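You operate a simulated robot arm through the tools that you are given. There is no shell and no other tool. Be economical: measure what you need, move in short steps, check, and stop when the job is done.

You are at the controls of a simulated robot arm. One attempt, no reset.

## Task
Open the teal packing drawer, take the twine spool from the inside of the teal packing drawer and leave it on the front of the packing bench, then shut the drawer. Take the green tag and leave it in the grey steel pan on the top of the steel bench. Open the top drawer, take the blue tie from there and put it on the top of the dark stand, then shut the drawer. Take the pink square tub and leave it in the feed tray. Take the yellow block and leave it in the reject pan. The order is free. Set down upright: twine spool.

It is judged by the outcome, as a careful person would: the job done as asked, and still so three seconds after it is handed in. It fails if anything else is knocked over, pushed out of place, dropped, spilled or broken.

## Robot
A 6-joint arm with a two-finger parallel gripper on a trunk, on a base that drives. Base frame: it is fixed to the floor where the robot stands at the start and does not move with it; the origin is under the middle of the robot, x ahead of it, y to its left, z up; the surface under the hand at the start is at about z = 860. Readings come in mm, degrees, newtons and seconds.
With the tool pointing down near the work surface it reaches from about 180 to 640 mm from the robot's upright axis, wherever it stands. Its first joint turns from -166.0 to 166.0 degrees. Places, roughly: blue tie (10x5x5 cm) [-2000, 400, 600]; feed tray [-2700, -4900, 1300]; front of the packing bench (34x17 cm) [120, 340, 860]; green tag [-250, 1000, 1250]; pink square tub (5x5x5 cm) [-1500, -2100, 700]; reject pan [-1000, -5250, 500]; steel pan (17x17x7 cm) [-1400, -1900, 700]; teal packing drawer [500, 100, 700]; top drawer [-2000, 500, 700]; top of the dark stand (30x16 cm) [-120, -1980, 800]; twine spool (8x8x8 cm) [400, 200, 700]; yellow block (5x4x3 cm) [-800, -5400, 400]. Payload 1.57 kg.
The tool frame sits at the grasp point between the pads (the TCP): z along the fingers, y along the line on which they close. The tips reach 30 mm beyond it. Largest opening 110 mm; finger width 24, thickness 12; the body of the gripper, 48 by 112 mm, starts 78 mm behind the TCP.
Orientation is told as [roll, pitch, yaw] about the base's x, y, z axes, in that order, counted from this pose: with the fingers straight down and closing along the base's y, the tool's x points along the base's -x, its y along +y and its z along -z.

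## Interface
- The arm moves only by the tool servo_tool. Its argument "plan" is a list of rows, each a list of 7 numbers: the shift along the tool's x, y, z in mm, then the turn, a rotation vector about the tool's x, y, z in degrees, then the finger opening in mm, from 0 to 110. In form: [[tx, ty, tz, rx, ry, rz, gripper], ...]. A call has 1 to 8 rows; each row shifts and turns the commanded pose from where the row before left it, along the tool's axes as they then stand. Rows are played at 5 a second. More than 50 mm and 8.6 degrees between two rows, or a gripper value outside its range, and nothing of the call is played. Where a pose cannot be reached the arm comes as near as it can. A force on the tool above 40 N (or 10 N above the force at the start of the call, whichever is more), or a blocked arm, ends the call early, and 0.2 s more pass. Each finger travels about 108 mm/s and halts on what it meets, pressing with about 23 N; the grip force reading is that of the motor and also rises with nothing between the fingers. The clock runs only during rows and for 0.2 s after the last one: add rows that do not move to give the fingers time. The reply holds the time, the measured pose of the TCP, the force on the tool along the base axes, the opening and the grip force, in the units named above and with some noise, with the torque about the TCP (base axes, N m) and any sound that the robot's microphone picked up.
- Cameras (640 x 400 px; columns grow to the right, rows downward): "scene" is now at [50.2, 187.3, 1790.7]; the picture's right is [0.49, -0.87, 0.00], its down [-0.63, -0.35, -0.70] and it looks along [0.61, 0.34, -0.72] (base axes); focal length 214 px, centre (320, 200). "wrist" rides on the gripper at [70, 16, -141] in the tool frame; the picture's right is [-0.23, 0.97, 0.00], its down [-0.86, -0.20, -0.48] and it looks along [-0.47, -0.11, 0.88] (tool axes); focal length 222 px, centre (320, 200). There is no depth. A picture from a camera that has moved, and an enlarged one, comes with that camera's place and axes in the base frame and with its lens. The place of the scene camera against the robot may be out by one fixed shift of up to 12 mm in any direction.
- grab_frame(camera): a new picture of that camera. No time passes.
- slide_trunk(by): slides the trunk up (or, below 0, down) by that many mm; the arm and the scene camera ride with it, the base frame stays. It gives what a move gives, with no picture.
- steer(legs): drives the robot by 1 to 6 legs, each [ahead, left, turn to the left] in mm, mm and degrees, along the robot's own axes; the way and the turn of a leg run together, so that a leg with both is an arc; at most 1500 mm and 180 degrees a leg. The arm and the cameras ride along, it lands a little off, and it stops where it bumps. It gives what a move gives.
- pan_tilt(pan, tilt): turns the head with the scene camera to pan (to the left, within 120 degrees either way) and tilt (down, from -29 to 69), counted from straight ahead of the robot. It gives what a move gives.
- inspect(camera, box): a new picture of the part [left, top, right, bottom] of that camera's present view, enlarged. No time passes.
- finish_job(): hands the job in; it is judged then, once.

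Work in short steps. Places have to be worked out from the pictures, the camera data and where the tool is seen: move nearer, look again, correct. Check each grasp and each placing, and mend what went wrong. You have 207 turns and 180 pictures in all, those below and enlarged ones among them. Open the gripper and draw the arm clear of the work before you hand the job in, unless the task says otherwise; then end with one line.

The tools are called after "Emit:" as name(argument=value, ...) on one line, values as JSON. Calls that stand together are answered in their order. servo_tool: Moves the arm, as the interface text tells. Its arguments: {"type":"object","properties":{"plan":{"type":"array"}},"required":["plan"]} The other tools are called the same way: slide_trunk (by) slides the trunk up or down; steer (legs) drives the base; pan_tilt (pan, tilt) turns the head that bears the scene camera; grab_frame (camera) takes a picture; inspect (camera, box) takes an enlarged picture of a part of a camera's view; finish_job () hands the job in.

At the start:

```text
clock: 0.0
tcp_pos: [115.0, 380.9, 1426.5]
tool_rot: [-0.2, -0.1, 0.0]
force: [-0.7, -0.5, 0.1]
torque: [0.02, -0.02, 0.02]
grip_width: 109.9
grip_force: 0.0
trunk travel left (down, up): [-375.0, 215.0]
robot x, y, heading: [-1.0, -1.2, -0.2]
head pan, tilt: [46.2, 68.8]
```

scene: 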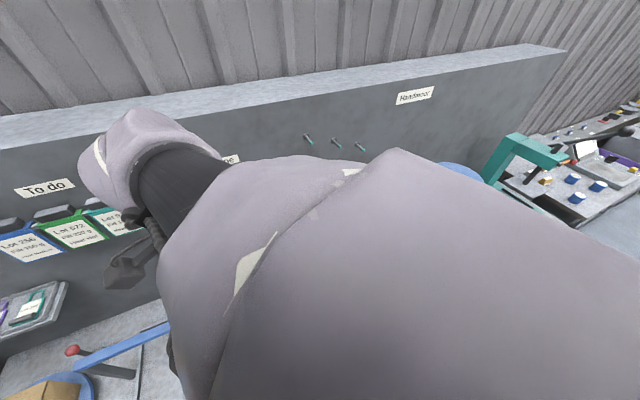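
wrist: 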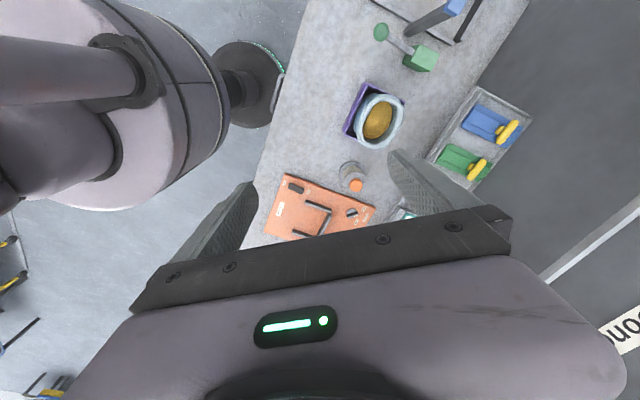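

The arm fills the scene view, so I turn the head to look around first.

Emit:
pan_tilt(pan=0, tilt=45)

Emit:
grab_frame(camera="scene")

Emit:
pan_tilt(pan=100, tilt=35)

Emit:
grab_frame(camera="scene")

Emit:
pan_tilt(pan=-90, tilt=25)

Emit:
grab_frame(camera="scene")

```text
clock: 1.1
tcp_pos: [116.4, 381.3, 1426.5]
tool_rot: [-0.3, 0.1, 0.1]
force: [0.2, 0.1, 0.2]
torque: [0.0, 0.0, 0.03]
grip_width: 109.9
grip_force: 0.1
trunk travel left (down, up): [-375.0, 215.0]
robot x, y, heading: [0.1, -1.3, 0.1]
head pan, tilt: [0.0, 45.0]
```

```text
177 pictures are left
camera scene: at [61.3, 148.3, 1792.2], right [0.0, -1.0, 0.0], down [-0.7, 0.0, -0.71], along [0.71, 0.0, -0.7], focal length 214 px, centre (320, 200)
```

scene: 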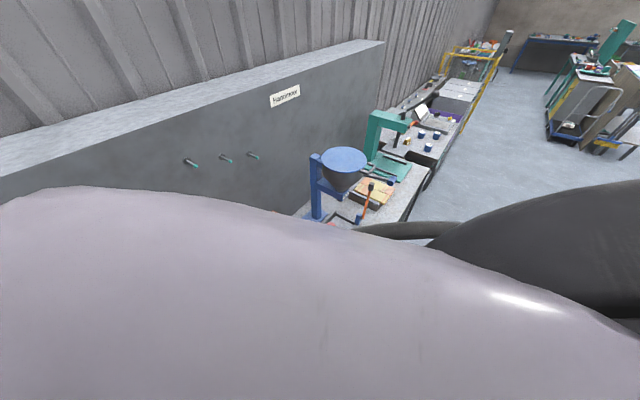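

```text
clock: 2.9
tcp_pos: [116.4, 380.1, 1426.1]
tool_rot: [-0.2, -0.1, 0.0]
force: [-0.4, -0.6, -0.2]
torque: [0.01, -0.05, -0.01]
grip_width: 110.1
grip_force: 0.1
trunk travel left (down, up): [-375.0, 215.0]
robot x, y, heading: [2.0, 0.7, -0.0]
head pan, tilt: [100.0, 35.0]
```

```text
176 pictures are left
camera scene: at [-35.6, 234.7, 1806.5], right [0.98, 0.17, 0.0], down [0.1, -0.56, -0.82], along [-0.14, 0.81, -0.57], focal length 214 px, centre (320, 200)
```

scene: 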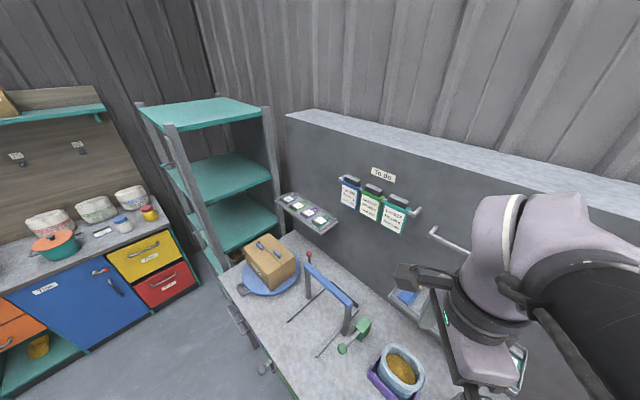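

```text
clock: 5.7
tcp_pos: [115.9, 380.8, 1425.4]
tool_rot: [-0.2, 0.1, 0.0]
force: [0.5, 0.2, 0.4]
torque: [0.02, -0.01, 0.0]
grip_width: 109.9
grip_force: 0.0
trunk travel left (down, up): [-375.0, 215.0]
robot x, y, heading: [1.0, -1.5, 0.1]
head pan, tilt: [-90.0, 25.0]
```

```text
175 pictures are left
camera scene: at [-20.3, 55.9, 1822.3], right [-1.0, 0.0, 0.0], down [0.0, 0.42, -0.91], along [0.0, -0.91, -0.42], focal length 214 px, centre (320, 200)
```

scene: 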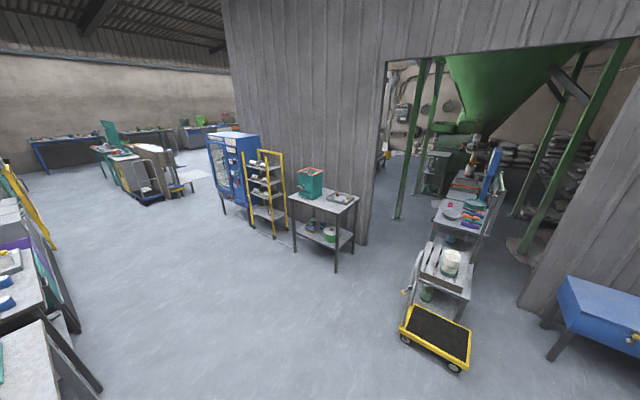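

I look closer at the bench and tags and also behind to the left.

Emit:
pan_tilt(pan=100, tilt=35)

Emit:
inspect(camera="scene", box=[240, 150, 440, 275])

Emit:
inspect(camera="scene", box=[220, 230, 460, 400])

Emit:
pan_tilt(pan=-118, tilt=25)

Emit:
grab_frame(camera="scene")

Emit:
inspect(camera="wrist", box=[200, 0, 560, 250])

```text
clock: 8.5
tcp_pos: [114.6, 381.5, 1425.6]
tool_rot: [-0.3, 0.0, 0.0]
force: [-0.7, -0.5, -0.1]
torque: [-0.05, 0.04, -0.01]
grip_width: 109.9
grip_force: 0.1
trunk travel left (down, up): [-375.0, 215.0]
robot x, y, heading: [-1.3, 0.1, -0.0]
head pan, tilt: [100.0, 35.0]
```

```text
3.20 times, centred on (340, 212) of scene
camera zoom: at [-35.6, 234.7, 1806.5], right [0.98, 0.17, 0.0], down [0.1, -0.56, -0.82], along [-0.14, 0.81, -0.57], focal length 686 px, centre (256, 160)
```

zoom: 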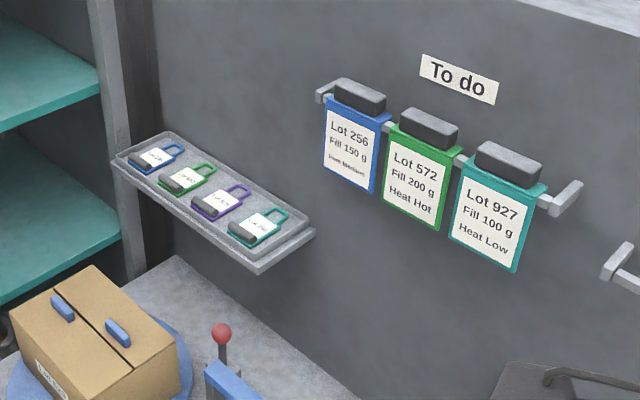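

```text
2.35 times, centred on (340, 315) of scene
camera zoom: at [-35.6, 234.7, 1806.5], right [0.98, 0.17, 0.0], down [0.1, -0.56, -0.82], along [-0.14, 0.81, -0.57], focal length 505 px, centre (273, -71)
```

zoom: 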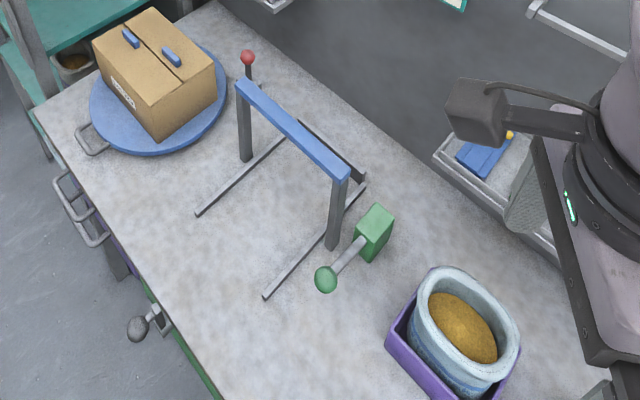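

```text
clock: 11.7
tcp_pos: [115.3, 381.0, 1426.0]
tool_rot: [-0.3, 0.1, 0.1]
force: [0.7, -0.1, -0.1]
torque: [0.02, 0.02, 0.03]
grip_width: 110.1
grip_force: 0.1
trunk travel left (down, up): [-375.0, 215.0]
robot x, y, heading: [-1.4, 2.0, 0.0]
head pan, tilt: [-118.0, 25.0]
```

```text
172 pictures are left
camera scene: at [-63.5, 66.6, 1822.3], right [-0.88, 0.47, 0.0], down [0.2, 0.37, -0.91], along [-0.43, -0.8, -0.42], focal length 214 px, centre (320, 200)
```

scene: 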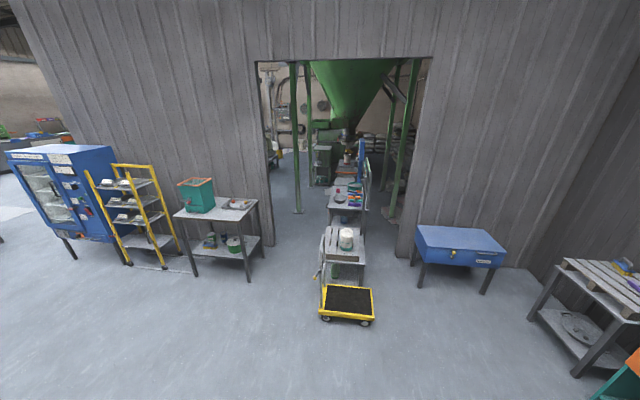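

```text
1.60 times, centred on (380, 125) of wrist
camera zoom: at [45.7, 396.8, 1567.0], right [0.23, 0.97, 0.0], down [0.86, -0.2, 0.48], along [0.47, -0.11, -0.88], focal length 355 px, centre (224, 320)
```

zoom: 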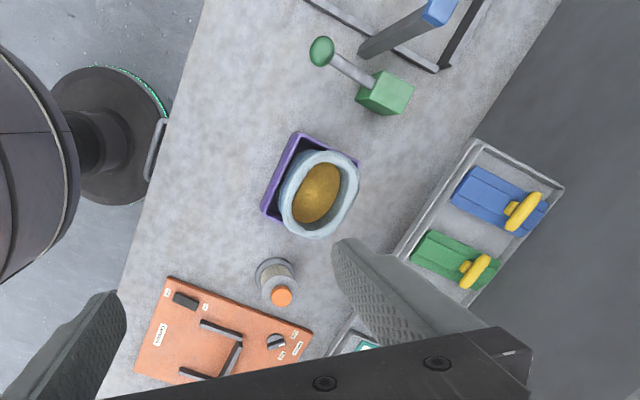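

The green tag is the small one in the wall tray near (-257, 967, 1250). The bench runs at about -32° to the base frame. I move the arm to look at the teal drawer front.

Emit:
servo_tool(plan=[[-17, -47, 12, 0, 0, 0, 110], [-17, -47, 12, 0, 0, 0, 110], [-17, -47, 12, 0, 0, 0, 110], [-17, -47, 12, 0, 0, 0, 110], [-17, -47, 12, 0, 0, 0, 110], [-17, -47, 12, 0, 0, 0, 110], [-17, -47, 12, 0, 0, 0, 110], [-17, -47, 12, 0, 0, 0, 110]])

Emit:
servo_tool(plan=[[0, 0, 0, 0, 0, -8.2, 110], [0, 0, 0, 0, 0, -8.2, 110], [0, 0, 0, 0, 0, -8.2, 110], [0, 0, 0, 0, 0, -8.2, 110], [0, 0, 0, 0, 0, -8.2, 110], [0, 0, 0, 0, 0, -8.2, 110], [0, 0, 0, 0, 0, -8.2, 110]])

Emit:
grab_frame(camera="wrist")

```text
refused: row 1 steps farther than a row can; nothing moved
```

```text
clock: 13.3
tcp_pos: [116.7, 380.4, 1426.3]
tool_rot: [-0.1, 0.2, 57.5]
force: [-0.4, -0.8, -0.5]
torque: [0.01, 0.0, -0.01]
grip_width: 110.1
grip_force: 0.0
trunk travel left (down, up): [-375.0, 215.0]
robot x, y, heading: [3.2, -2.0, 0.2]
head pan, tilt: [-118.0, 25.0]
```

```text
170 pictures are left
camera wrist: at [64.3, 330.5, 1567.2], right [-0.7, 0.71, 0.0], down [0.63, 0.62, 0.48], along [0.34, 0.33, -0.88], focal length 222 px, centre (320, 200)
```

wrist: 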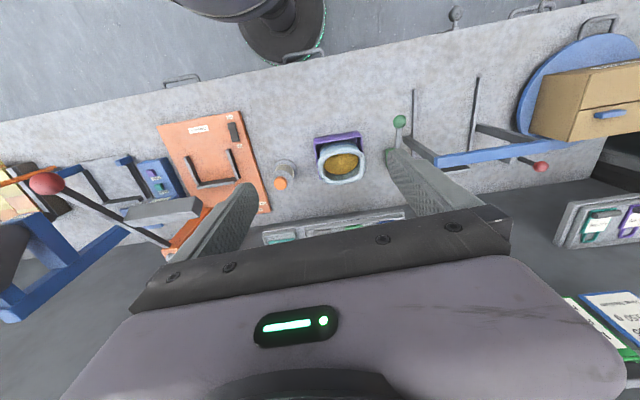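

The picture's bottom is toward the wall; two handles show on the bench front. I move the hand out in front of the bench to view the drawer fronts.

Emit:
servo_tool(plan=[[30, -33, 10, 0, 0, 0, 110], [30, -33, 10, 0, 0, 0, 110], [30, -33, 10, 0, 0, 0, 110], [30, -33, 10, 0, 0, 0, 110], [30, -33, 10, 0, 0, 0, 110], [30, -33, 10, 0, 0, 0, 110], [30, -33, 10, 0, 0, 0, 110], [30, -33, 10, 0, 0, 0, 110]])

Emit:
grab_frame(camera="wrist")

Emit:
pan_tilt(pan=-10, tilt=65)

Emit:
grab_frame(camera="scene")

```text
clock: 15.1
tcp_pos: [208.6, 35.4, 1347.6]
tool_rot: [0.0, 0.3, 57.4]
force: [-0.3, -1.0, -0.6]
torque: [0.03, 0.03, -0.02]
grip_width: 110.2
grip_force: 0.1
trunk travel left (down, up): [-375.0, 215.0]
robot x, y, heading: [1.7, 1.4, 0.0]
head pan, tilt: [-118.0, 25.0]
```

```text
169 pictures are left
camera wrist: at [157.1, -14.7, 1488.1], right [-0.7, 0.72, 0.0], down [0.63, 0.61, 0.48], along [0.34, 0.33, -0.88], focal length 222 px, centre (320, 200)
```

wrist: 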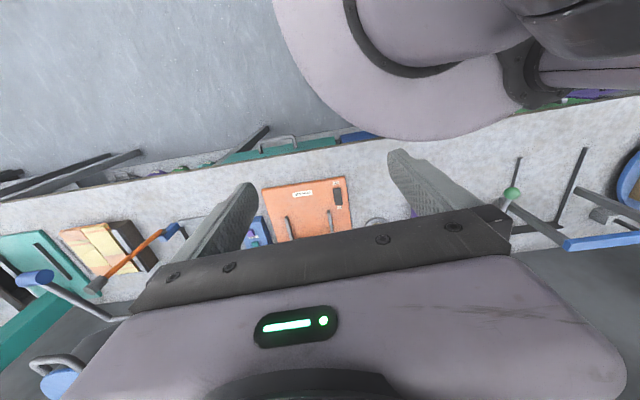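

```text
clock: 16.9
tcp_pos: [208.5, 35.9, 1347.2]
tool_rot: [0.0, 0.2, 57.4]
force: [0.1, -0.7, -0.3]
torque: [0.03, -0.01, 0.0]
grip_width: 110.3
grip_force: 0.1
trunk travel left (down, up): [-375.0, 215.0]
robot x, y, heading: [0.9, 2.8, 0.2]
head pan, tilt: [-10.0, 65.0]
```

```text
168 pictures are left
camera scene: at [39.5, 137.4, 1766.7], right [-0.17, -0.98, 0.0], down [-0.89, 0.16, -0.42], along [0.42, -0.07, -0.91], focal length 214 px, centre (320, 200)
```

scene: 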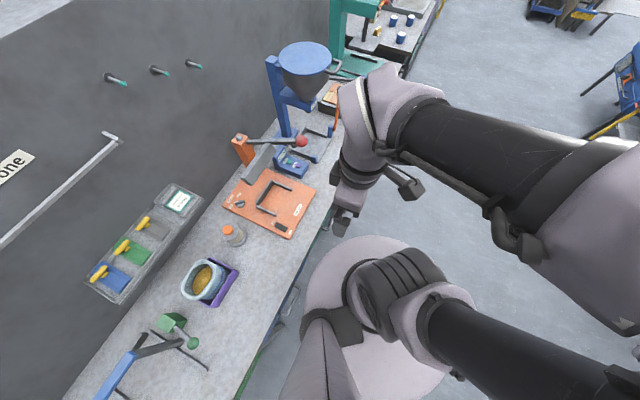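

The teal drawer handle is near (385, 14, 740) by triangulation from two views. I back the robot off so the drawer has room, then take a closer look.

Emit:
steer(legs=[[-170, -120, 0]])

Emit:
servo_tool(plan=[[0, 0, 45, 0, 0, 0, 110], [0, 0, 45, 0, 0, 0, 110], [0, 0, 45, 0, 0, 0, 110], [0, 0, 45, 0, 0, 0, 110], [0, 0, 45, 0, 0, 0, 110]])

Emit:
grab_frame(camera="wrist")

Emit:
grab_frame(camera="scene")

```text
clock: 18.6
tcp_pos: [38.6, -83.8, 1345.5]
tool_rot: [-0.1, 0.2, 57.3]
force: [-0.6, 1.4, -0.7]
torque: [0.0, -0.01, -0.01]
grip_width: 110.0
grip_force: 0.1
trunk travel left (down, up): [-375.0, 215.0]
robot x, y, heading: [-169.2, -120.2, -0.0]
head pan, tilt: [-10.0, 65.0]
```

```text
clock: 19.8
tcp_pos: [115.2, -69.8, 1159.1]
tool_rot: [0.0, 0.3, 57.1]
force: [0.2, -0.1, -0.9]
torque: [0.0, 0.02, 0.03]
grip_width: 109.9
grip_force: 0.0
out of reach, approached as far as the arm can: row 1, 2, 3, 4, 5
trunk travel left (down, up): [-375.0, 215.0]
robot x, y, heading: [-172.5, -121.4, -0.0]
head pan, tilt: [-10.0, 65.0]
```

```text
167 pictures are left
camera wrist: at [63.9, -118.6, 1300.8], right [-0.7, 0.72, 0.0], down [0.63, 0.61, 0.47], along [0.34, 0.33, -0.88], focal length 222 px, centre (320, 200)
```

wrist: 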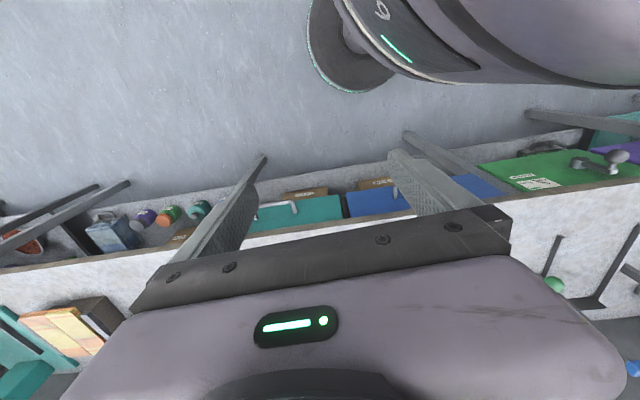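

```text
166 pictures are left
camera scene: at [-128.2, 19.2, 1766.6], right [-0.17, -0.98, 0.0], down [-0.89, 0.16, -0.42], along [0.42, -0.07, -0.91], focal length 214 px, centre (320, 200)
```

scene: 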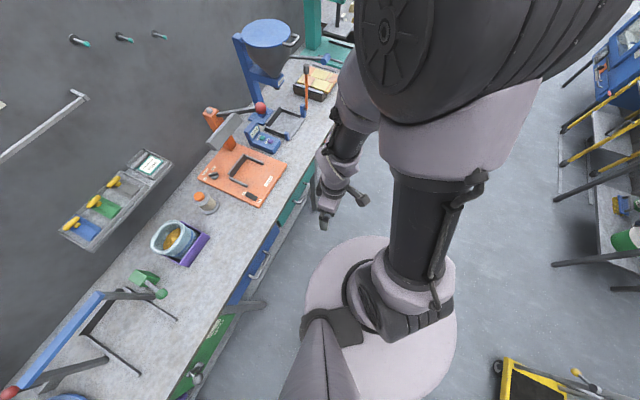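

The teal handle triangulates again to about (388, 17, 740). I lower the trunk, then turn the hand so that the fingers close across the bar.

Emit:
slide_trunk(by=-220)

Emit:
servo_tool(plan=[[0, 0, 0, 0, 0, 8.5, 110], [0, 0, 0, 0, 0, 8.5, 110], [0, 0, 0, 0, 0, 8.5, 110], [0, 0, 0, 0, 0, 8.5, 110], [0, 0, 0, 0, 0, 8.5, 110], [0, 0, 0, 0, 0, 8.5, 110], [0, 0, 0, 0, 0, 8.5, 110], [0, 0, 0, 0, 0, 8.5, 110]])

Emit:
servo_tool(plan=[[0, 0, 0, 0, 0, 8.3, 110], [0, 0, 0, 0, 0, 8.3, 110], [0, 0, 0, 0, 0, 8.3, 110], [0, 0, 0, -8, 0, 0, 110], [0, 0, 0, -8, 0, 0, 110], [0, 0, 0, -8, 0, 0, 110], [0, 0, 0, -8, 0, 0, 110], [0, 0, 0, -8, 0, 0, 110]])

Emit:
grab_frame(camera="wrist")

```text
clock: 22.1
tcp_pos: [114.2, -68.2, 940.7]
tool_rot: [0.0, 0.3, 57.2]
force: [0.2, -0.3, -0.1]
torque: [0.01, 0.01, -0.02]
grip_width: 109.9
grip_force: 0.1
trunk travel left (down, up): [-155.0, 435.0]
robot x, y, heading: [-169.2, -118.6, -0.2]
head pan, tilt: [-10.0, 65.0]
```

```text
clock: 23.9
tcp_pos: [114.1, -69.4, 940.4]
tool_rot: [-0.3, 0.0, -10.9]
force: [0.6, 0.3, -0.1]
torque: [-0.01, 0.0, -0.01]
grip_width: 110.1
grip_force: 0.0
trunk travel left (down, up): [-155.0, 435.0]
robot x, y, heading: [-166.5, -116.8, -0.1]
head pan, tilt: [-10.0, 65.0]
```

```text
clock: 25.7
tcp_pos: [189.9, -71.0, 941.1]
tool_rot: [35.9, 1.1, -35.5]
force: [-0.4, -0.5, 0.4]
torque: [0.0, 0.02, -0.02]
grip_width: 110.0
grip_force: 0.0
out of reach, approached as far as the arm can: row 4, 5, 6, 7, 8
trunk travel left (down, up): [-155.0, 435.0]
robot x, y, heading: [-169.4, -117.6, 0.0]
head pan, tilt: [-10.0, 65.0]
```

```text
165 pictures are left
camera wrist: at [93.8, -89.2, 1066.5], right [0.65, 0.5, 0.57], down [0.44, -0.86, 0.25], along [0.61, 0.09, -0.78], focal length 222 px, centre (320, 200)
```

wrist: 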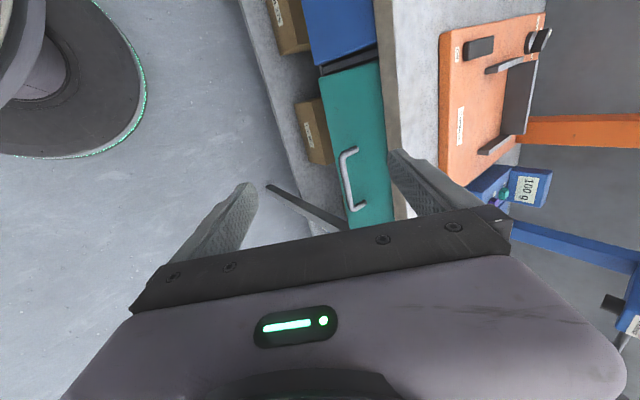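

The handle bar is at roughly (376, 9, 742) from three views. I move in to about 110 mm short of it along the tilted approach and look again.

Emit:
servo_tool(plan=[[-26, 4, 38, 0, 0, 0, 80], [-26, 4, 38, 0, 0, 0, 80], [-26, 4, 38, 0, 0, 0, 80], [-26, 4, 38, 0, 0, 0, 80]])

Emit:
grab_frame(camera="wrist")

Emit:
grab_frame(camera="scene")

```text
clock: 26.7
tcp_pos: [332.7, -47.6, 824.3]
tool_rot: [35.7, 1.0, -35.4]
force: [0.1, -0.4, 0.2]
torque: [-0.02, 0.01, 0.02]
grip_width: 80.0
grip_force: 0.1
trunk travel left (down, up): [-155.0, 435.0]
robot x, y, heading: [-169.8, -119.8, -0.2]
head pan, tilt: [-10.0, 65.0]
```

```text
164 pictures are left
camera wrist: at [236.3, -65.1, 949.8], right [0.65, 0.51, 0.56], down [0.44, -0.86, 0.26], along [0.61, 0.08, -0.78], focal length 222 px, centre (320, 200)
```

wrist: 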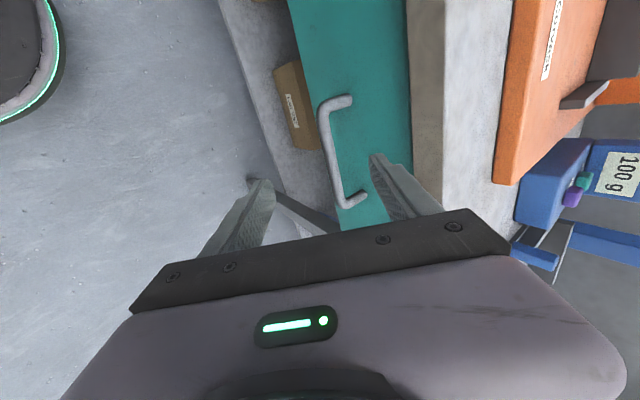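

```text
163 pictures are left
camera scene: at [-129.2, 18.9, 1546.6], right [-0.18, -0.98, 0.0], down [-0.89, 0.16, -0.42], along [0.42, -0.07, -0.91], focal length 214 px, centre (320, 200)
```

scene: 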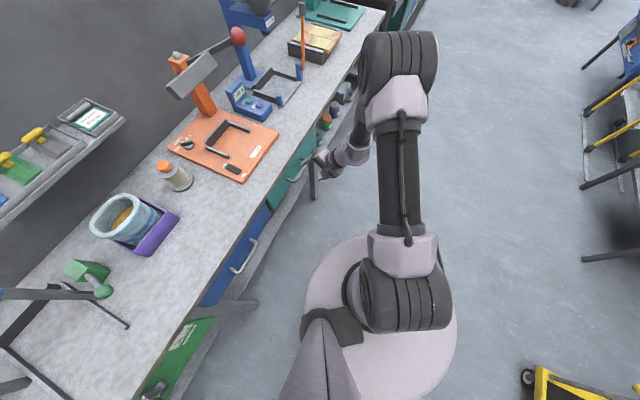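

The bar lies right on the approach line. I tilt a further 24° to get more clearance from the drawer front, then check the pose.

Emit:
servo_tool(plan=[[0, 0, 0, -8, 0, 0, 60], [0, 0, 0, -8, 0, 0, 40], [0, 0, 0, -8, 0, 0, 36]])

Emit:
grab_frame(camera="wrist")

```text
clock: 27.5
tcp_pos: [332.0, -47.4, 825.4]
tool_rot: [59.9, 0.9, -35.5]
force: [-0.5, -0.2, -0.4]
torque: [-0.01, 0.01, 0.01]
grip_width: 36.3
grip_force: 0.1
trunk travel left (down, up): [-155.0, 435.0]
robot x, y, heading: [-170.3, -116.9, 0.1]
head pan, tilt: [-10.0, 65.0]
```

```text
162 pictures are left
camera wrist: at [209.3, -101.0, 911.1], right [0.48, 0.26, 0.84], down [0.4, -0.92, 0.05], along [0.78, 0.31, -0.54], focal length 222 px, centre (320, 200)
```

wrist: 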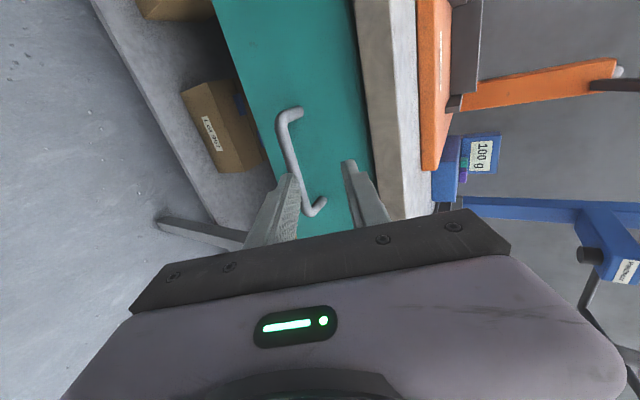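

Best fit for the bar is about (366, 1, 757). I shift to line up with it and stop about 40 mm short.

Emit:
servo_tool(plan=[[0, -15, 12, 0, 0, 0, 36], [0, -14, 12, 0, 0, 0, 36], [0, 0, 12, 0, 0, 0, 36]])

Emit:
inspect(camera="wrist", box=[220, 60, 420, 260])

```text
clock: 28.3
tcp_pos: [339.0, -33.0, 781.1]
tool_rot: [59.8, 1.1, -35.5]
force: [0.1, -0.1, -0.3]
torque: [0.02, 0.01, -0.01]
grip_width: 35.9
grip_force: 0.1
trunk travel left (down, up): [-155.0, 435.0]
robot x, y, heading: [-171.7, -116.4, -0.2]
head pan, tilt: [-10.0, 65.0]
```

```text
2.00 times, centred on (320, 160) of wrist
camera zoom: at [218.2, -86.6, 868.4], right [0.48, 0.26, 0.84], down [0.4, -0.92, 0.05], along [0.78, 0.31, -0.54], focal length 444 px, centre (320, 280)
```

zoom: 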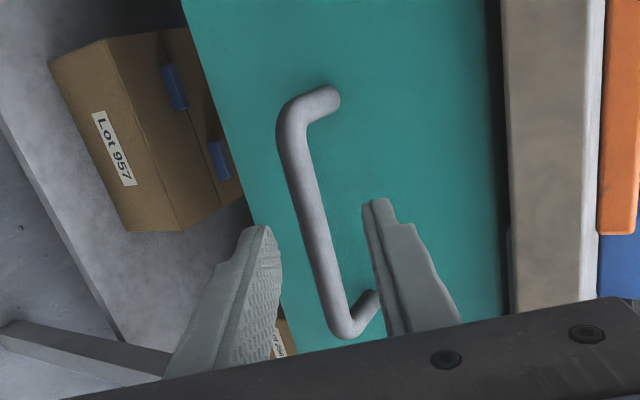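

The bar sits between the fingertips. I advance 26 mm and close.

Emit:
servo_tool(plan=[[0, 0, 13, 0, 0, 0, 36], [0, 0, 13, 0, 0, 0, 36], [0, 0, 0, 0, 0, 0, 36]])

Emit:
inspect(camera="wrist", box=[220, 60, 420, 260])

```text
clock: 29.1
tcp_pos: [353.1, -13.5, 768.3]
tool_rot: [59.8, 1.0, -35.4]
force: [0.1, 0.5, 0.3]
torque: [-0.02, 0.03, -0.03]
grip_width: 36.1
grip_force: 0.0
trunk travel left (down, up): [-155.0, 435.0]
robot x, y, heading: [-167.9, -121.9, -0.1]
head pan, tilt: [-10.0, 65.0]
```

```text
2.00 times, centred on (320, 160) of wrist
camera zoom: at [231.0, -68.1, 854.7], right [0.48, 0.26, 0.84], down [0.4, -0.92, 0.05], along [0.78, 0.31, -0.54], focal length 444 px, centre (320, 280)
```

zoom: 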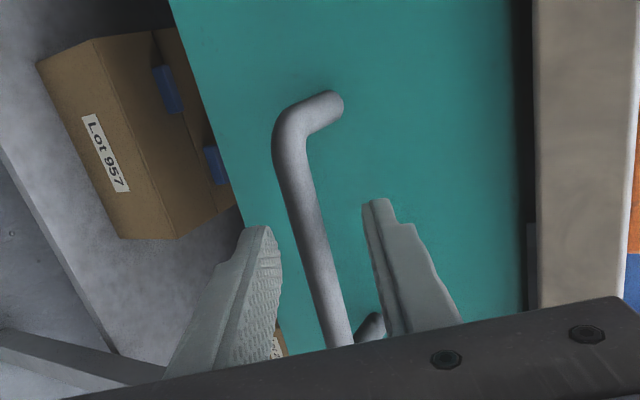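

Now close on the bar; the opening will tell whether it is held.

Emit:
servo_tool(plan=[[0, 0, 0, 0, 0, 0, 0], [0, 0, 0, 0, 0, 0, 0], [0, 0, 0, 0, 0, 0, 0]])

Emit:
inspect(camera="wrist", box=[220, 60, 420, 260])

```text
clock: 29.9
tcp_pos: [353.8, -15.1, 769.0]
tool_rot: [59.7, 1.0, -35.4]
force: [-1.1, -0.9, 0.6]
torque: [0.02, -0.04, -0.01]
grip_width: 0.2
grip_force: 21.4
trunk travel left (down, up): [-155.0, 435.0]
robot x, y, heading: [-169.2, -118.8, 0.1]
head pan, tilt: [-10.0, 65.0]
```

```text
2.00 times, centred on (320, 160) of wrist
camera zoom: at [231.0, -68.2, 854.8], right [0.48, 0.26, 0.84], down [0.4, -0.92, 0.05], along [0.78, 0.31, -0.54], focal length 444 px, centre (320, 280)
```

zoom: 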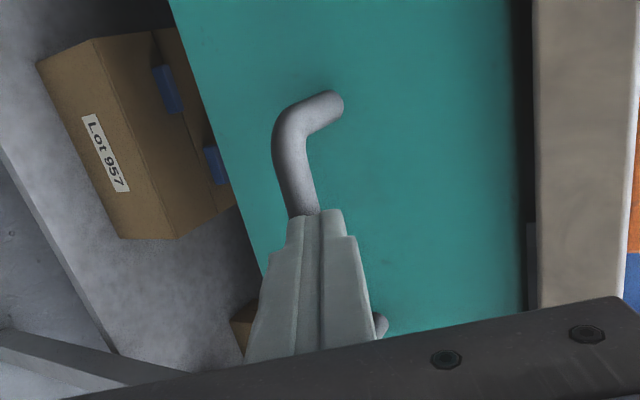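

It closed empty: the bar is still beyond the tips and slightly low. I reopen, shift -7 in y and advance another 24 mm.

Emit:
servo_tool(plan=[[0, -3, 0, 0, 0, 0, 40], [0, -4, 0, 0, 0, 0, 40], [0, 0, 12, 0, 0, 0, 40], [0, 0, 12, 0, 0, 0, 40], [0, 0, 0, 0, 0, 0, 40]])

Emit:
inspect(camera="wrist", box=[220, 60, 420, 260])

```text
clock: 31.1
tcp_pos: [363.5, -1.3, 751.2]
tool_rot: [59.8, 1.0, -35.4]
force: [-0.4, -0.2, 0.1]
torque: [0.02, 0.02, 0.01]
grip_width: 39.7
grip_force: 0.0
trunk travel left (down, up): [-155.0, 435.0]
robot x, y, heading: [-168.8, -122.2, -0.1]
head pan, tilt: [-10.0, 65.0]
```

```text
2.00 times, centred on (320, 160) of wrist
camera zoom: at [240.8, -54.0, 836.6], right [0.48, 0.26, 0.84], down [0.4, -0.92, 0.05], along [0.78, 0.31, -0.54], focal length 444 px, centre (320, 280)
```

zoom: 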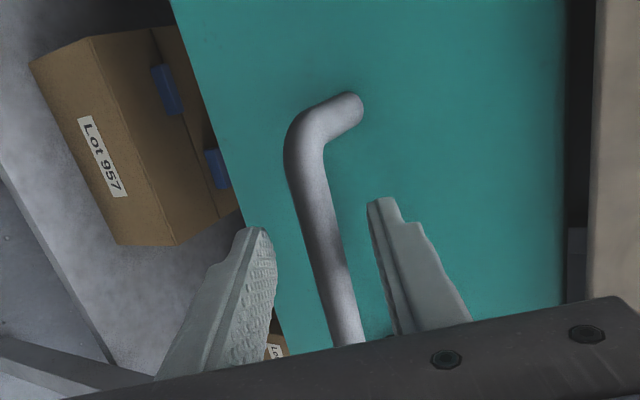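

Bar looks nearer now; close again.

Emit:
servo_tool(plan=[[0, 0, 0, 0, 0, 0, 0], [0, 0, 0, 0, 0, 0, 0], [0, 0, 0, 0, 0, 0, 0]])

```text
clock: 31.9
tcp_pos: [363.6, -1.0, 752.1]
tool_rot: [59.9, 0.8, -35.5]
force: [2.7, 4.2, 25.2]
torque: [-0.05, -0.59, 0.63]
grip_width: 13.8
grip_force: 30.0
trunk travel left (down, up): [-155.0, 435.0]
robot x, y, heading: [-172.0, -116.7, -0.1]
head pan, tilt: [-10.0, 65.0]
```

Bar held at 13.8 mm. I relax the sideways load a little and start pulling.

Emit:
servo_tool(plan=[[0, 3, 0, 0, 0, 0, 0], [0, -10, -17.3, 0, 0, 0, 0], [0, -15, -26, 0, 0, 0, 0], [0, -15, -26, 0, 0, 0, 0]])

Emit:
grab_frame(camera="wrist")

```text
clock: 32.9
tcp_pos: [317.3, -64.8, 752.5]
tool_rot: [59.8, 0.9, -35.4]
force: [2.5, -3.3, 3.9]
torque: [-0.12, -0.36, 0.56]
grip_width: 14.0
grip_force: 30.7
trunk travel left (down, up): [-155.0, 435.0]
robot x, y, heading: [-164.8, -122.4, -0.3]
head pan, tilt: [-10.0, 65.0]
```

```text
157 pictures are left
camera wrist: at [194.6, -118.1, 838.7], right [0.48, 0.26, 0.84], down [0.4, -0.91, 0.05], along [0.78, 0.31, -0.54], focal length 222 px, centre (320, 200)
```

wrist: 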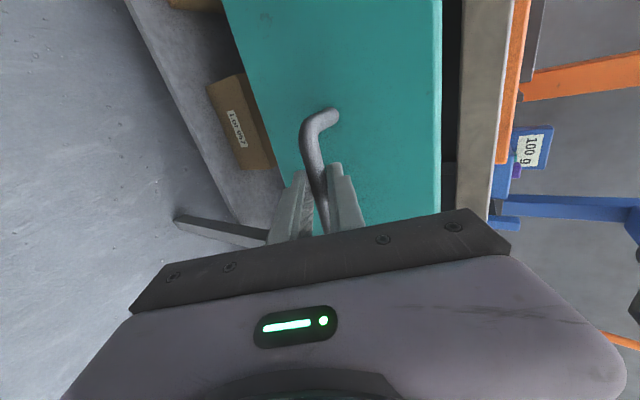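

The drawer follows. I pull it another 190 mm.

Emit:
servo_tool(plan=[[0, -19, -33, 0, 0, 0, 0], [0, -19, -33, 0, 0, 0, 0], [0, -19, -33, 0, 0, 0, 0], [0, -19, -33, 0, 0, 0, 0], [0, -19, -33, 0, 0, 0, 0]])

Emit:
grab_frame(camera="wrist")

Emit:
pan_tilt(pan=10, tilt=60)

Emit:
grab_frame(camera="scene")

```text
clock: 34.1
tcp_pos: [211.5, -209.2, 752.5]
tool_rot: [59.6, 1.1, -35.1]
force: [-2.1, -0.6, -15.3]
torque: [-0.45, -0.74, -0.09]
grip_width: 14.0
grip_force: 29.7
trunk travel left (down, up): [-155.0, 435.0]
robot x, y, heading: [-167.3, -119.0, -0.2]
head pan, tilt: [-10.0, 65.0]
stopped in row 5: the force on the tool passed its limit at 44 N (the readings are from after the stop); the commanded pose is now the measured one
```

```text
156 pictures are left
camera wrist: at [90.4, -263.2, 839.3], right [0.48, 0.26, 0.84], down [0.4, -0.91, 0.05], along [0.78, 0.31, -0.55], focal length 222 px, centre (320, 200)
```

wrist: 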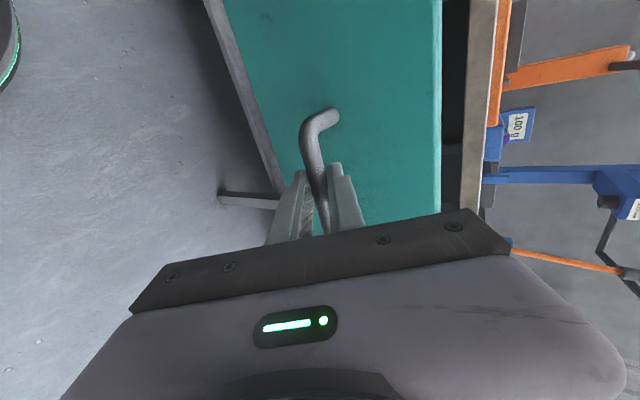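

```text
clock: 34.9
tcp_pos: [212.6, -209.0, 753.4]
tool_rot: [59.7, 1.2, -35.1]
force: [-2.1, 2.6, -20.4]
torque: [-0.56, -0.28, 0.56]
grip_width: 13.8
grip_force: 30.4
trunk travel left (down, up): [-155.0, 435.0]
robot x, y, heading: [-173.4, -117.2, -0.2]
head pan, tilt: [10.0, 60.0]
```

```text
155 pictures are left
camera scene: at [-123.0, 41.1, 1552.1], right [0.17, -0.99, 0.0], down [-0.85, -0.15, -0.5], along [0.49, 0.09, -0.87], focal length 214 px, centre (320, 200)
```

scene: 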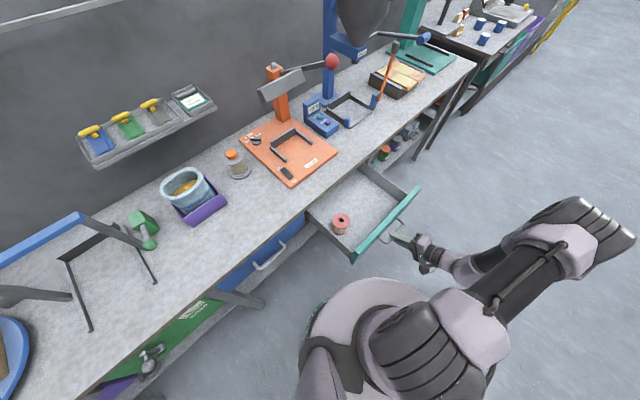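

Drawer is open about 250 mm and the spool stands inside it. I release the handle and back off.

Emit:
servo_tool(plan=[[0, 0, 0, 0, 0, 0, 50], [0, 0, 0, 0, 0, 0, 50], [0, 0, -30, 0, 0, 0, 50], [0, 0, -40, 0, 0, 0, 60], [0, 0, -40, 0, 0, 0, 80], [0, 40, 0, 0, 0, 0, 100], [0, 40, 0, 0, 0, 0, 110]])

Emit:
inspect(camera="scene", box=[260, 140, 460, 280])

```text
clock: 36.5
tcp_pos: [182.2, -254.3, 878.6]
tool_rot: [59.7, 1.2, -35.2]
force: [-1.0, 0.1, -0.6]
torque: [-0.04, 0.0, 0.0]
grip_width: 110.2
grip_force: 0.0
trunk travel left (down, up): [-155.0, 435.0]
robot x, y, heading: [-168.9, -120.4, -0.2]
head pan, tilt: [10.0, 60.0]
```

```text
2.86 times, centred on (360, 210) of scene
camera zoom: at [-124.0, 41.6, 1552.2], right [0.17, -0.99, 0.0], down [-0.85, -0.15, -0.5], along [0.49, 0.09, -0.87], focal length 613 px, centre (206, 171)
```

zoom: 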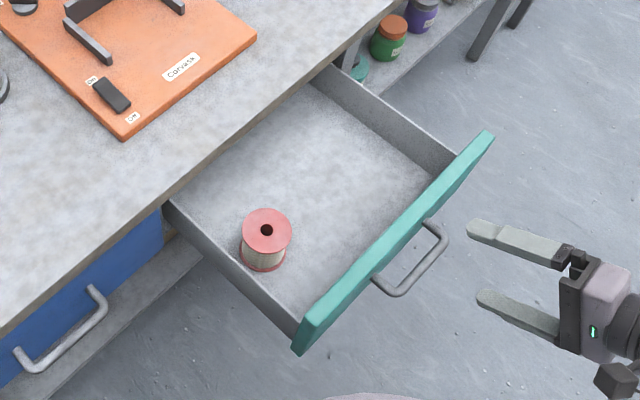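

The spool is upright by the left side of the drawer, at roughly (240, 15). I turn the tool vertical, fingers closing front-to-back, then go above the spool.

Emit:
servo_tool(plan=[[0, 0, -10, 7.5, 0, 0, 110], [0, 0, -10, 7.5, 0, 0, 110], [0, 0, -10, 7.5, 0, 0, 110], [0, 0, 0, 7.5, 0, 0, 110], [0, 0, 0, 7.5, 0, 0, 110], [0, 0, 0, 7.5, 0, 0, 110], [0, 0, 0, 7.5, 0, 0, 110], [0, 0, 0, 7.3, 0, 0, 110]])

```text
clock: 38.3
tcp_pos: [169.9, -273.7, 895.9]
tool_rot: [-0.1, 0.9, -35.1]
force: [-0.7, 0.3, -0.6]
torque: [-0.01, 0.03, -0.03]
grip_width: 110.3
grip_force: 0.0
trunk travel left (down, up): [-155.0, 435.0]
robot x, y, heading: [-171.1, -117.8, -0.4]
head pan, tilt: [10.0, 60.0]
```

Now translate to above the spool and look.

Emit:
servo_tool(plan=[[16, 41, -5, 0, 0, 0, 110], [16, 41, -5, 0, 0, 0, 110], [16, 41, 0, 0, 0, 0, 110], [16, 41, 0, 0, 0, 0, 110], [16, 41, 0, 0, 0, 0, 110]])

Emit:
grab_frame(camera="wrist")

Emit:
grab_frame(camera="scene")

```text
clock: 39.5
tcp_pos: [221.0, -61.1, 906.3]
tool_rot: [-0.2, 1.1, -35.2]
force: [0.1, -0.6, -0.2]
torque: [0.0, -0.02, 0.05]
grip_width: 109.9
grip_force: 0.1
trunk travel left (down, up): [-155.0, 435.0]
robot x, y, heading: [-170.8, -119.7, -0.3]
head pan, tilt: [10.0, 60.0]
```

```text
153 pictures are left
camera wrist: at [175.2, -8.5, 1049.5], right [0.75, 0.66, -0.01], down [0.59, -0.66, 0.46], along [0.3, -0.35, -0.89], focal length 222 px, centre (320, 200)
```

wrist: 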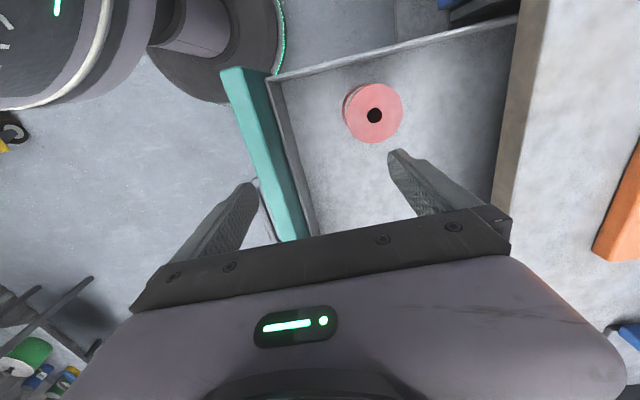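

```text
152 pictures are left
camera scene: at [-124.0, 41.6, 1552.2], right [0.17, -0.99, 0.0], down [-0.85, -0.15, -0.5], along [0.49, 0.09, -0.87], focal length 214 px, centre (320, 200)
```

scene: 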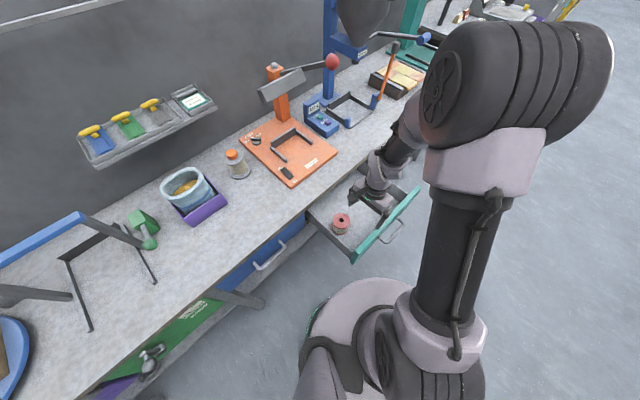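

Wrist and scene agree on the spool at about (244, 9). I move over it and come down partway to judge height.

Emit:
servo_tool(plan=[[10, 35, 10, 0, 0, 0, 110], [11, 35, 20, 0, 0, 0, 110], [0, 0, 30, 0, 0, 0, 110], [0, 0, 20, 0, 0, 0, 110]])

Emit:
grab_frame(camera="wrist")

Emit:
inspect(camera="scene", box=[260, 140, 460, 280])

```text
clock: 40.5
tcp_pos: [245.4, 9.4, 826.3]
tool_rot: [-0.2, 1.1, -35.2]
force: [-0.1, -0.2, 0.0]
torque: [0.02, -0.01, -0.01]
grip_width: 109.8
grip_force: 0.0
trunk travel left (down, up): [-155.0, 435.0]
robot x, y, heading: [-167.7, -120.6, -0.2]
head pan, tilt: [10.0, 60.0]
```

```text
151 pictures are left
camera wrist: at [198.2, 61.1, 968.9], right [0.75, 0.66, -0.01], down [0.59, -0.66, 0.46], along [0.3, -0.35, -0.89], focal length 222 px, centre (320, 200)
```

wrist: 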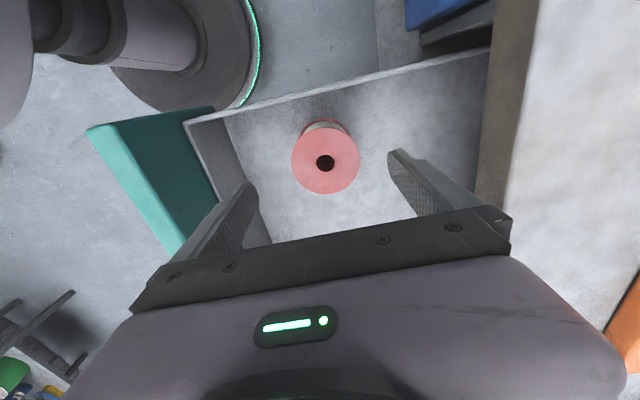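

```text
2.86 times, centred on (360, 210) of scene
camera zoom: at [-123.9, 41.1, 1552.2], right [0.17, -0.99, 0.0], down [-0.85, -0.15, -0.5], along [0.49, 0.09, -0.87], focal length 613 px, centre (206, 171)
```

zoom: 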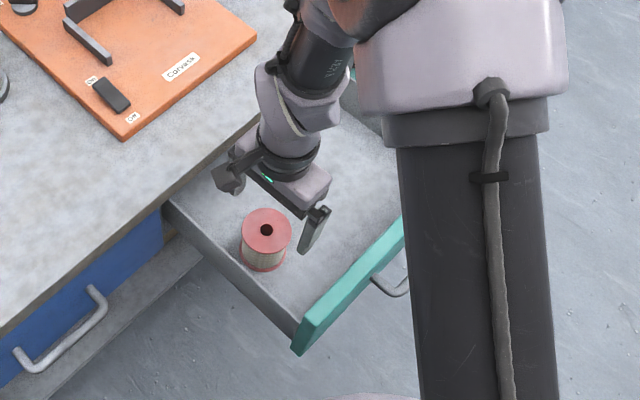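

Triangulation puts the spool's top at z≈744, centre (248, 9.5). I descend to TCP z≈732 and look.

Emit:
servo_tool(plan=[[-2, 1, 30, 0, 0, 0, 110], [0, 0, 30, 0, 0, 0, 110], [0, 0, 22, 0, 0, 0, 110], [0, 0, 12, 0, 0, 0, 110]])

Emit:
grab_frame(camera="wrist")

Emit:
inspect(camera="scene", box=[290, 170, 410, 254])

```text
clock: 41.5
tcp_pos: [244.1, 9.4, 733.3]
tool_rot: [-0.1, 1.1, -35.2]
force: [-0.1, 0.6, 0.0]
torque: [0.01, 0.0, 0.01]
grip_width: 109.8
grip_force: 0.0
trunk travel left (down, up): [-155.0, 435.0]
robot x, y, heading: [-168.4, -117.7, -0.1]
head pan, tilt: [10.0, 60.0]
```

```text
149 pictures are left
camera wrist: at [198.9, 61.4, 875.4], right [0.75, 0.66, -0.01], down [0.59, -0.66, 0.46], along [0.3, -0.35, -0.89], focal length 222 px, centre (320, 200)
```

wrist: 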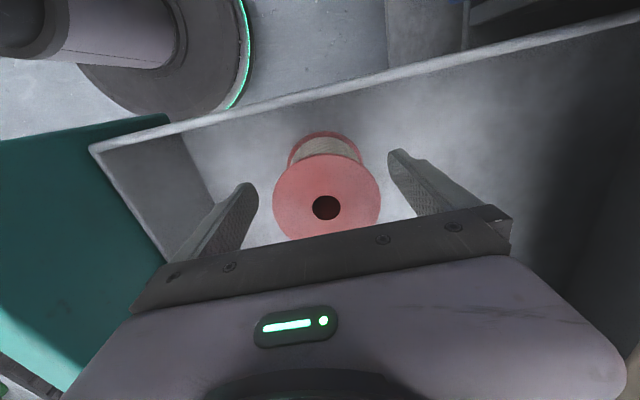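

```text
4.76 times, centred on (350, 212) of scene
camera zoom: at [-124.0, 41.1, 1552.2], right [0.17, -0.99, 0.0], down [-0.85, -0.15, -0.5], along [0.49, 0.09, -0.87], focal length 1021 px, centre (177, 143)
```

zoom: 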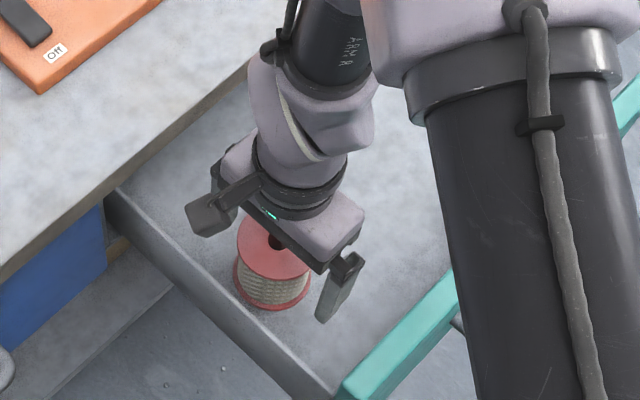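

The spool is about 77 mm tall, so I go down another 22 mm, centre slightly and close.

Emit:
servo_tool(plan=[[-3, 2, 11, 0, 0, 0, 110], [0, 0, 11, 0, 0, 0, 110], [0, 0, 0, 0, 0, 0, 60], [0, 0, 0, 0, 0, 0, 60], [0, 0, 0, 0, 0, 0, 60]])

```text
clock: 42.7
tcp_pos: [246.6, 9.3, 711.5]
tool_rot: [-0.2, 1.1, -35.2]
force: [-0.3, -0.5, 0.5]
torque: [-0.01, -0.09, 0.03]
grip_width: 71.6
grip_force: 23.7
trunk travel left (down, up): [-155.0, 435.0]
robot x, y, heading: [-167.1, -117.2, -0.0]
head pan, tilt: [10.0, 60.0]
```

Gripped at 71.6 mm. I lift straight up 240 mm and check.

Emit:
servo_tool(plan=[[0, 0, -30, 0, 0, 0, 60], [0, 0, -35, 0, 0, 0, 60], [0, 0, -35, 0, 0, 0, 60], [0, 0, -35, 0, 0, 0, 60], [0, 0, -35, 0, 0, 0, 60], [0, 0, -35, 0, 0, 0, 60], [0, 0, -35, 0, 0, 0, 60]])

Emit:
servo_tool(plan=[[37, 25, 0, 0, 0, 0, 60], [37, 25, 0, 0, 0, 0, 60], [37, 25, 0, 0, 0, 0, 60], [37, 25, 0, 0, 0, 0, 60], [37, 25, 0, 0, 0, 0, 60], [37, 25, 0, 0, 0, 0, 60], [37, 25, 0, 0, 0, 0, 60], [35, 25, 0, 0, 0, 0, 60]])

Emit:
grab_frame(camera="wrist")

Emit:
grab_frame(camera="scene")

```text
clock: 44.3
tcp_pos: [251.6, 9.4, 950.6]
tool_rot: [-0.1, 1.2, -35.3]
force: [0.0, 0.7, -0.9]
torque: [-0.01, 0.02, 0.02]
grip_width: 71.7
grip_force: 22.5
trunk travel left (down, up): [-155.0, 435.0]
robot x, y, heading: [-168.8, -121.1, 0.2]
head pan, tilt: [10.0, 60.0]
```

```text
clock: 46.1
tcp_pos: [127.6, 341.6, 955.4]
tool_rot: [-0.2, 1.1, -35.3]
force: [0.1, -0.3, -2.4]
torque: [-0.01, -0.02, -0.01]
grip_width: 71.7
grip_force: 22.7
trunk travel left (down, up): [-155.0, 435.0]
robot x, y, heading: [-171.9, -115.9, 0.0]
head pan, tilt: [10.0, 60.0]
```

```text
147 pictures are left
camera wrist: at [81.6, 393.7, 1098.0], right [0.75, 0.66, -0.01], down [0.59, -0.66, 0.46], along [0.3, -0.35, -0.89], focal length 222 px, centre (320, 200)
```

wrist: 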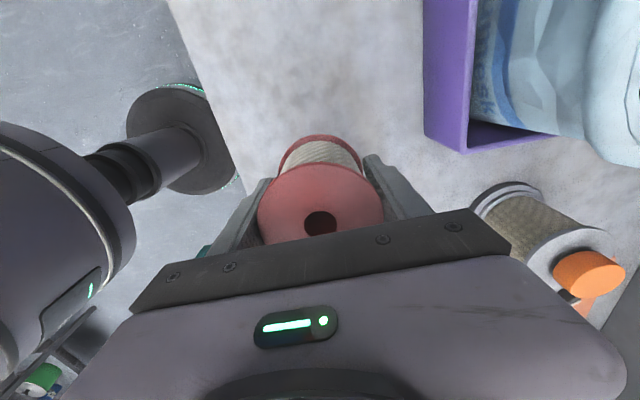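

```text
146 pictures are left
camera scene: at [-124.2, 41.8, 1552.1], right [0.17, -0.99, 0.0], down [-0.85, -0.15, -0.5], along [0.49, 0.09, -0.87], focal length 214 px, centre (320, 200)
```

scene: 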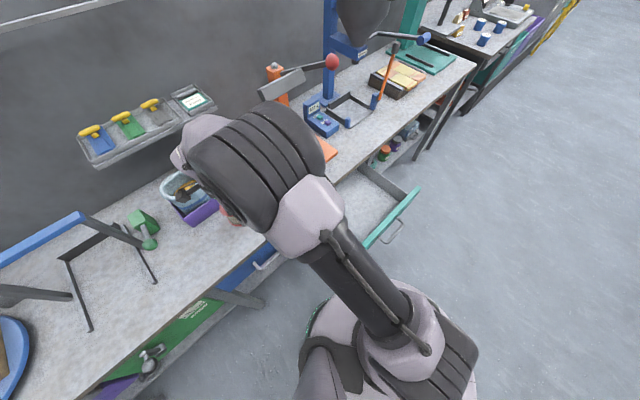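

Spool is held upright above a clear stretch of bench, 93 mm from the edge. I lower it close to the surface.

Emit:
servo_tool(plan=[[0, 0, 25, 0, 0, 0, 60], [0, 0, 18, 0, 0, 0, 60], [0, 0, 4, 0, 0, 0, 60]])

Emit:
servo_tool(plan=[[0, 0, 3, 0, 0, 0, 60]])

Emit:
servo_tool(plan=[[0, 0, 2, 0, 0, 0, 60]])

Emit:
grab_frame(camera="wrist")

```text
clock: 46.9
tcp_pos: [125.8, 341.0, 908.8]
tool_rot: [-0.2, 1.1, -35.2]
force: [0.1, -0.4, -0.7]
torque: [0.0, -0.02, -0.04]
grip_width: 71.5
grip_force: 22.8
trunk travel left (down, up): [-155.0, 435.0]
robot x, y, heading: [-172.5, -119.2, -0.2]
head pan, tilt: [10.0, 60.0]
```

```text
clock: 47.3
tcp_pos: [126.0, 341.6, 906.0]
tool_rot: [-0.2, 1.2, -35.1]
force: [-0.5, 0.2, -1.6]
torque: [-0.02, 0.0, -0.03]
grip_width: 71.8
grip_force: 22.9
trunk travel left (down, up): [-155.0, 435.0]
robot x, y, heading: [-171.9, -118.1, -0.0]
head pan, tilt: [10.0, 60.0]
```

```text
clock: 47.7
tcp_pos: [125.7, 341.4, 903.4]
tool_rot: [-0.1, 1.1, -35.3]
force: [0.1, -0.4, -1.0]
torque: [0.01, -0.01, 0.02]
grip_width: 71.7
grip_force: 23.7
trunk travel left (down, up): [-155.0, 435.0]
robot x, y, heading: [-171.4, -117.9, -0.1]
head pan, tilt: [10.0, 60.0]
```

```text
145 pictures are left
camera wrist: at [80.6, 393.2, 1046.6], right [0.75, 0.66, -0.01], down [0.59, -0.66, 0.46], along [0.3, -0.35, -0.89], focal length 222 px, centre (320, 200)
```

wrist: 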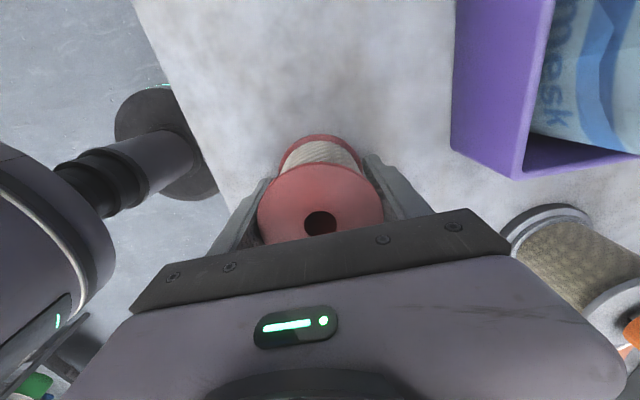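

No contact yet; continue down in small steps.

Emit:
servo_tool(plan=[[0, 0, 2, 0, 0, 0, 60], [0, 0, 2, 0, 0, 0, 60]])

Emit:
servo_tool(plan=[[0, 0, 2, 0, 0, 0, 60], [0, 0, 1, 0, 0, 0, 60]])

Emit:
servo_tool(plan=[[0, 0, 1.5, 0, 0, 0, 60], [0, 0, 1, 0, 0, 0, 60]])

```text
clock: 48.3
tcp_pos: [126.1, 341.5, 899.8]
tool_rot: [-0.1, 1.0, -35.2]
force: [0.8, 0.1, -1.1]
torque: [0.01, -0.02, -0.01]
grip_width: 71.5
grip_force: 22.9
trunk travel left (down, up): [-155.0, 435.0]
robot x, y, heading: [-172.0, -117.8, -0.2]
head pan, tilt: [10.0, 60.0]
```

```text
clock: 48.9
tcp_pos: [126.6, 340.7, 896.9]
tool_rot: [-0.1, 1.2, -35.2]
force: [0.1, 0.7, -1.1]
torque: [-0.01, 0.05, 0.0]
grip_width: 71.6
grip_force: 22.8
trunk travel left (down, up): [-155.0, 435.0]
robot x, y, heading: [-171.2, -119.8, -0.1]
head pan, tilt: [10.0, 60.0]
```

```text
clock: 49.5
tcp_pos: [125.2, 341.9, 896.1]
tool_rot: [0.0, 1.0, -35.2]
force: [-1.9, 0.9, 17.1]
torque: [-0.37, -0.06, -0.02]
grip_width: 72.0
grip_force: 23.1
trunk travel left (down, up): [-155.0, 435.0]
robot x, y, heading: [-172.9, -114.2, -0.0]
head pan, tilt: [10.0, 60.0]
```

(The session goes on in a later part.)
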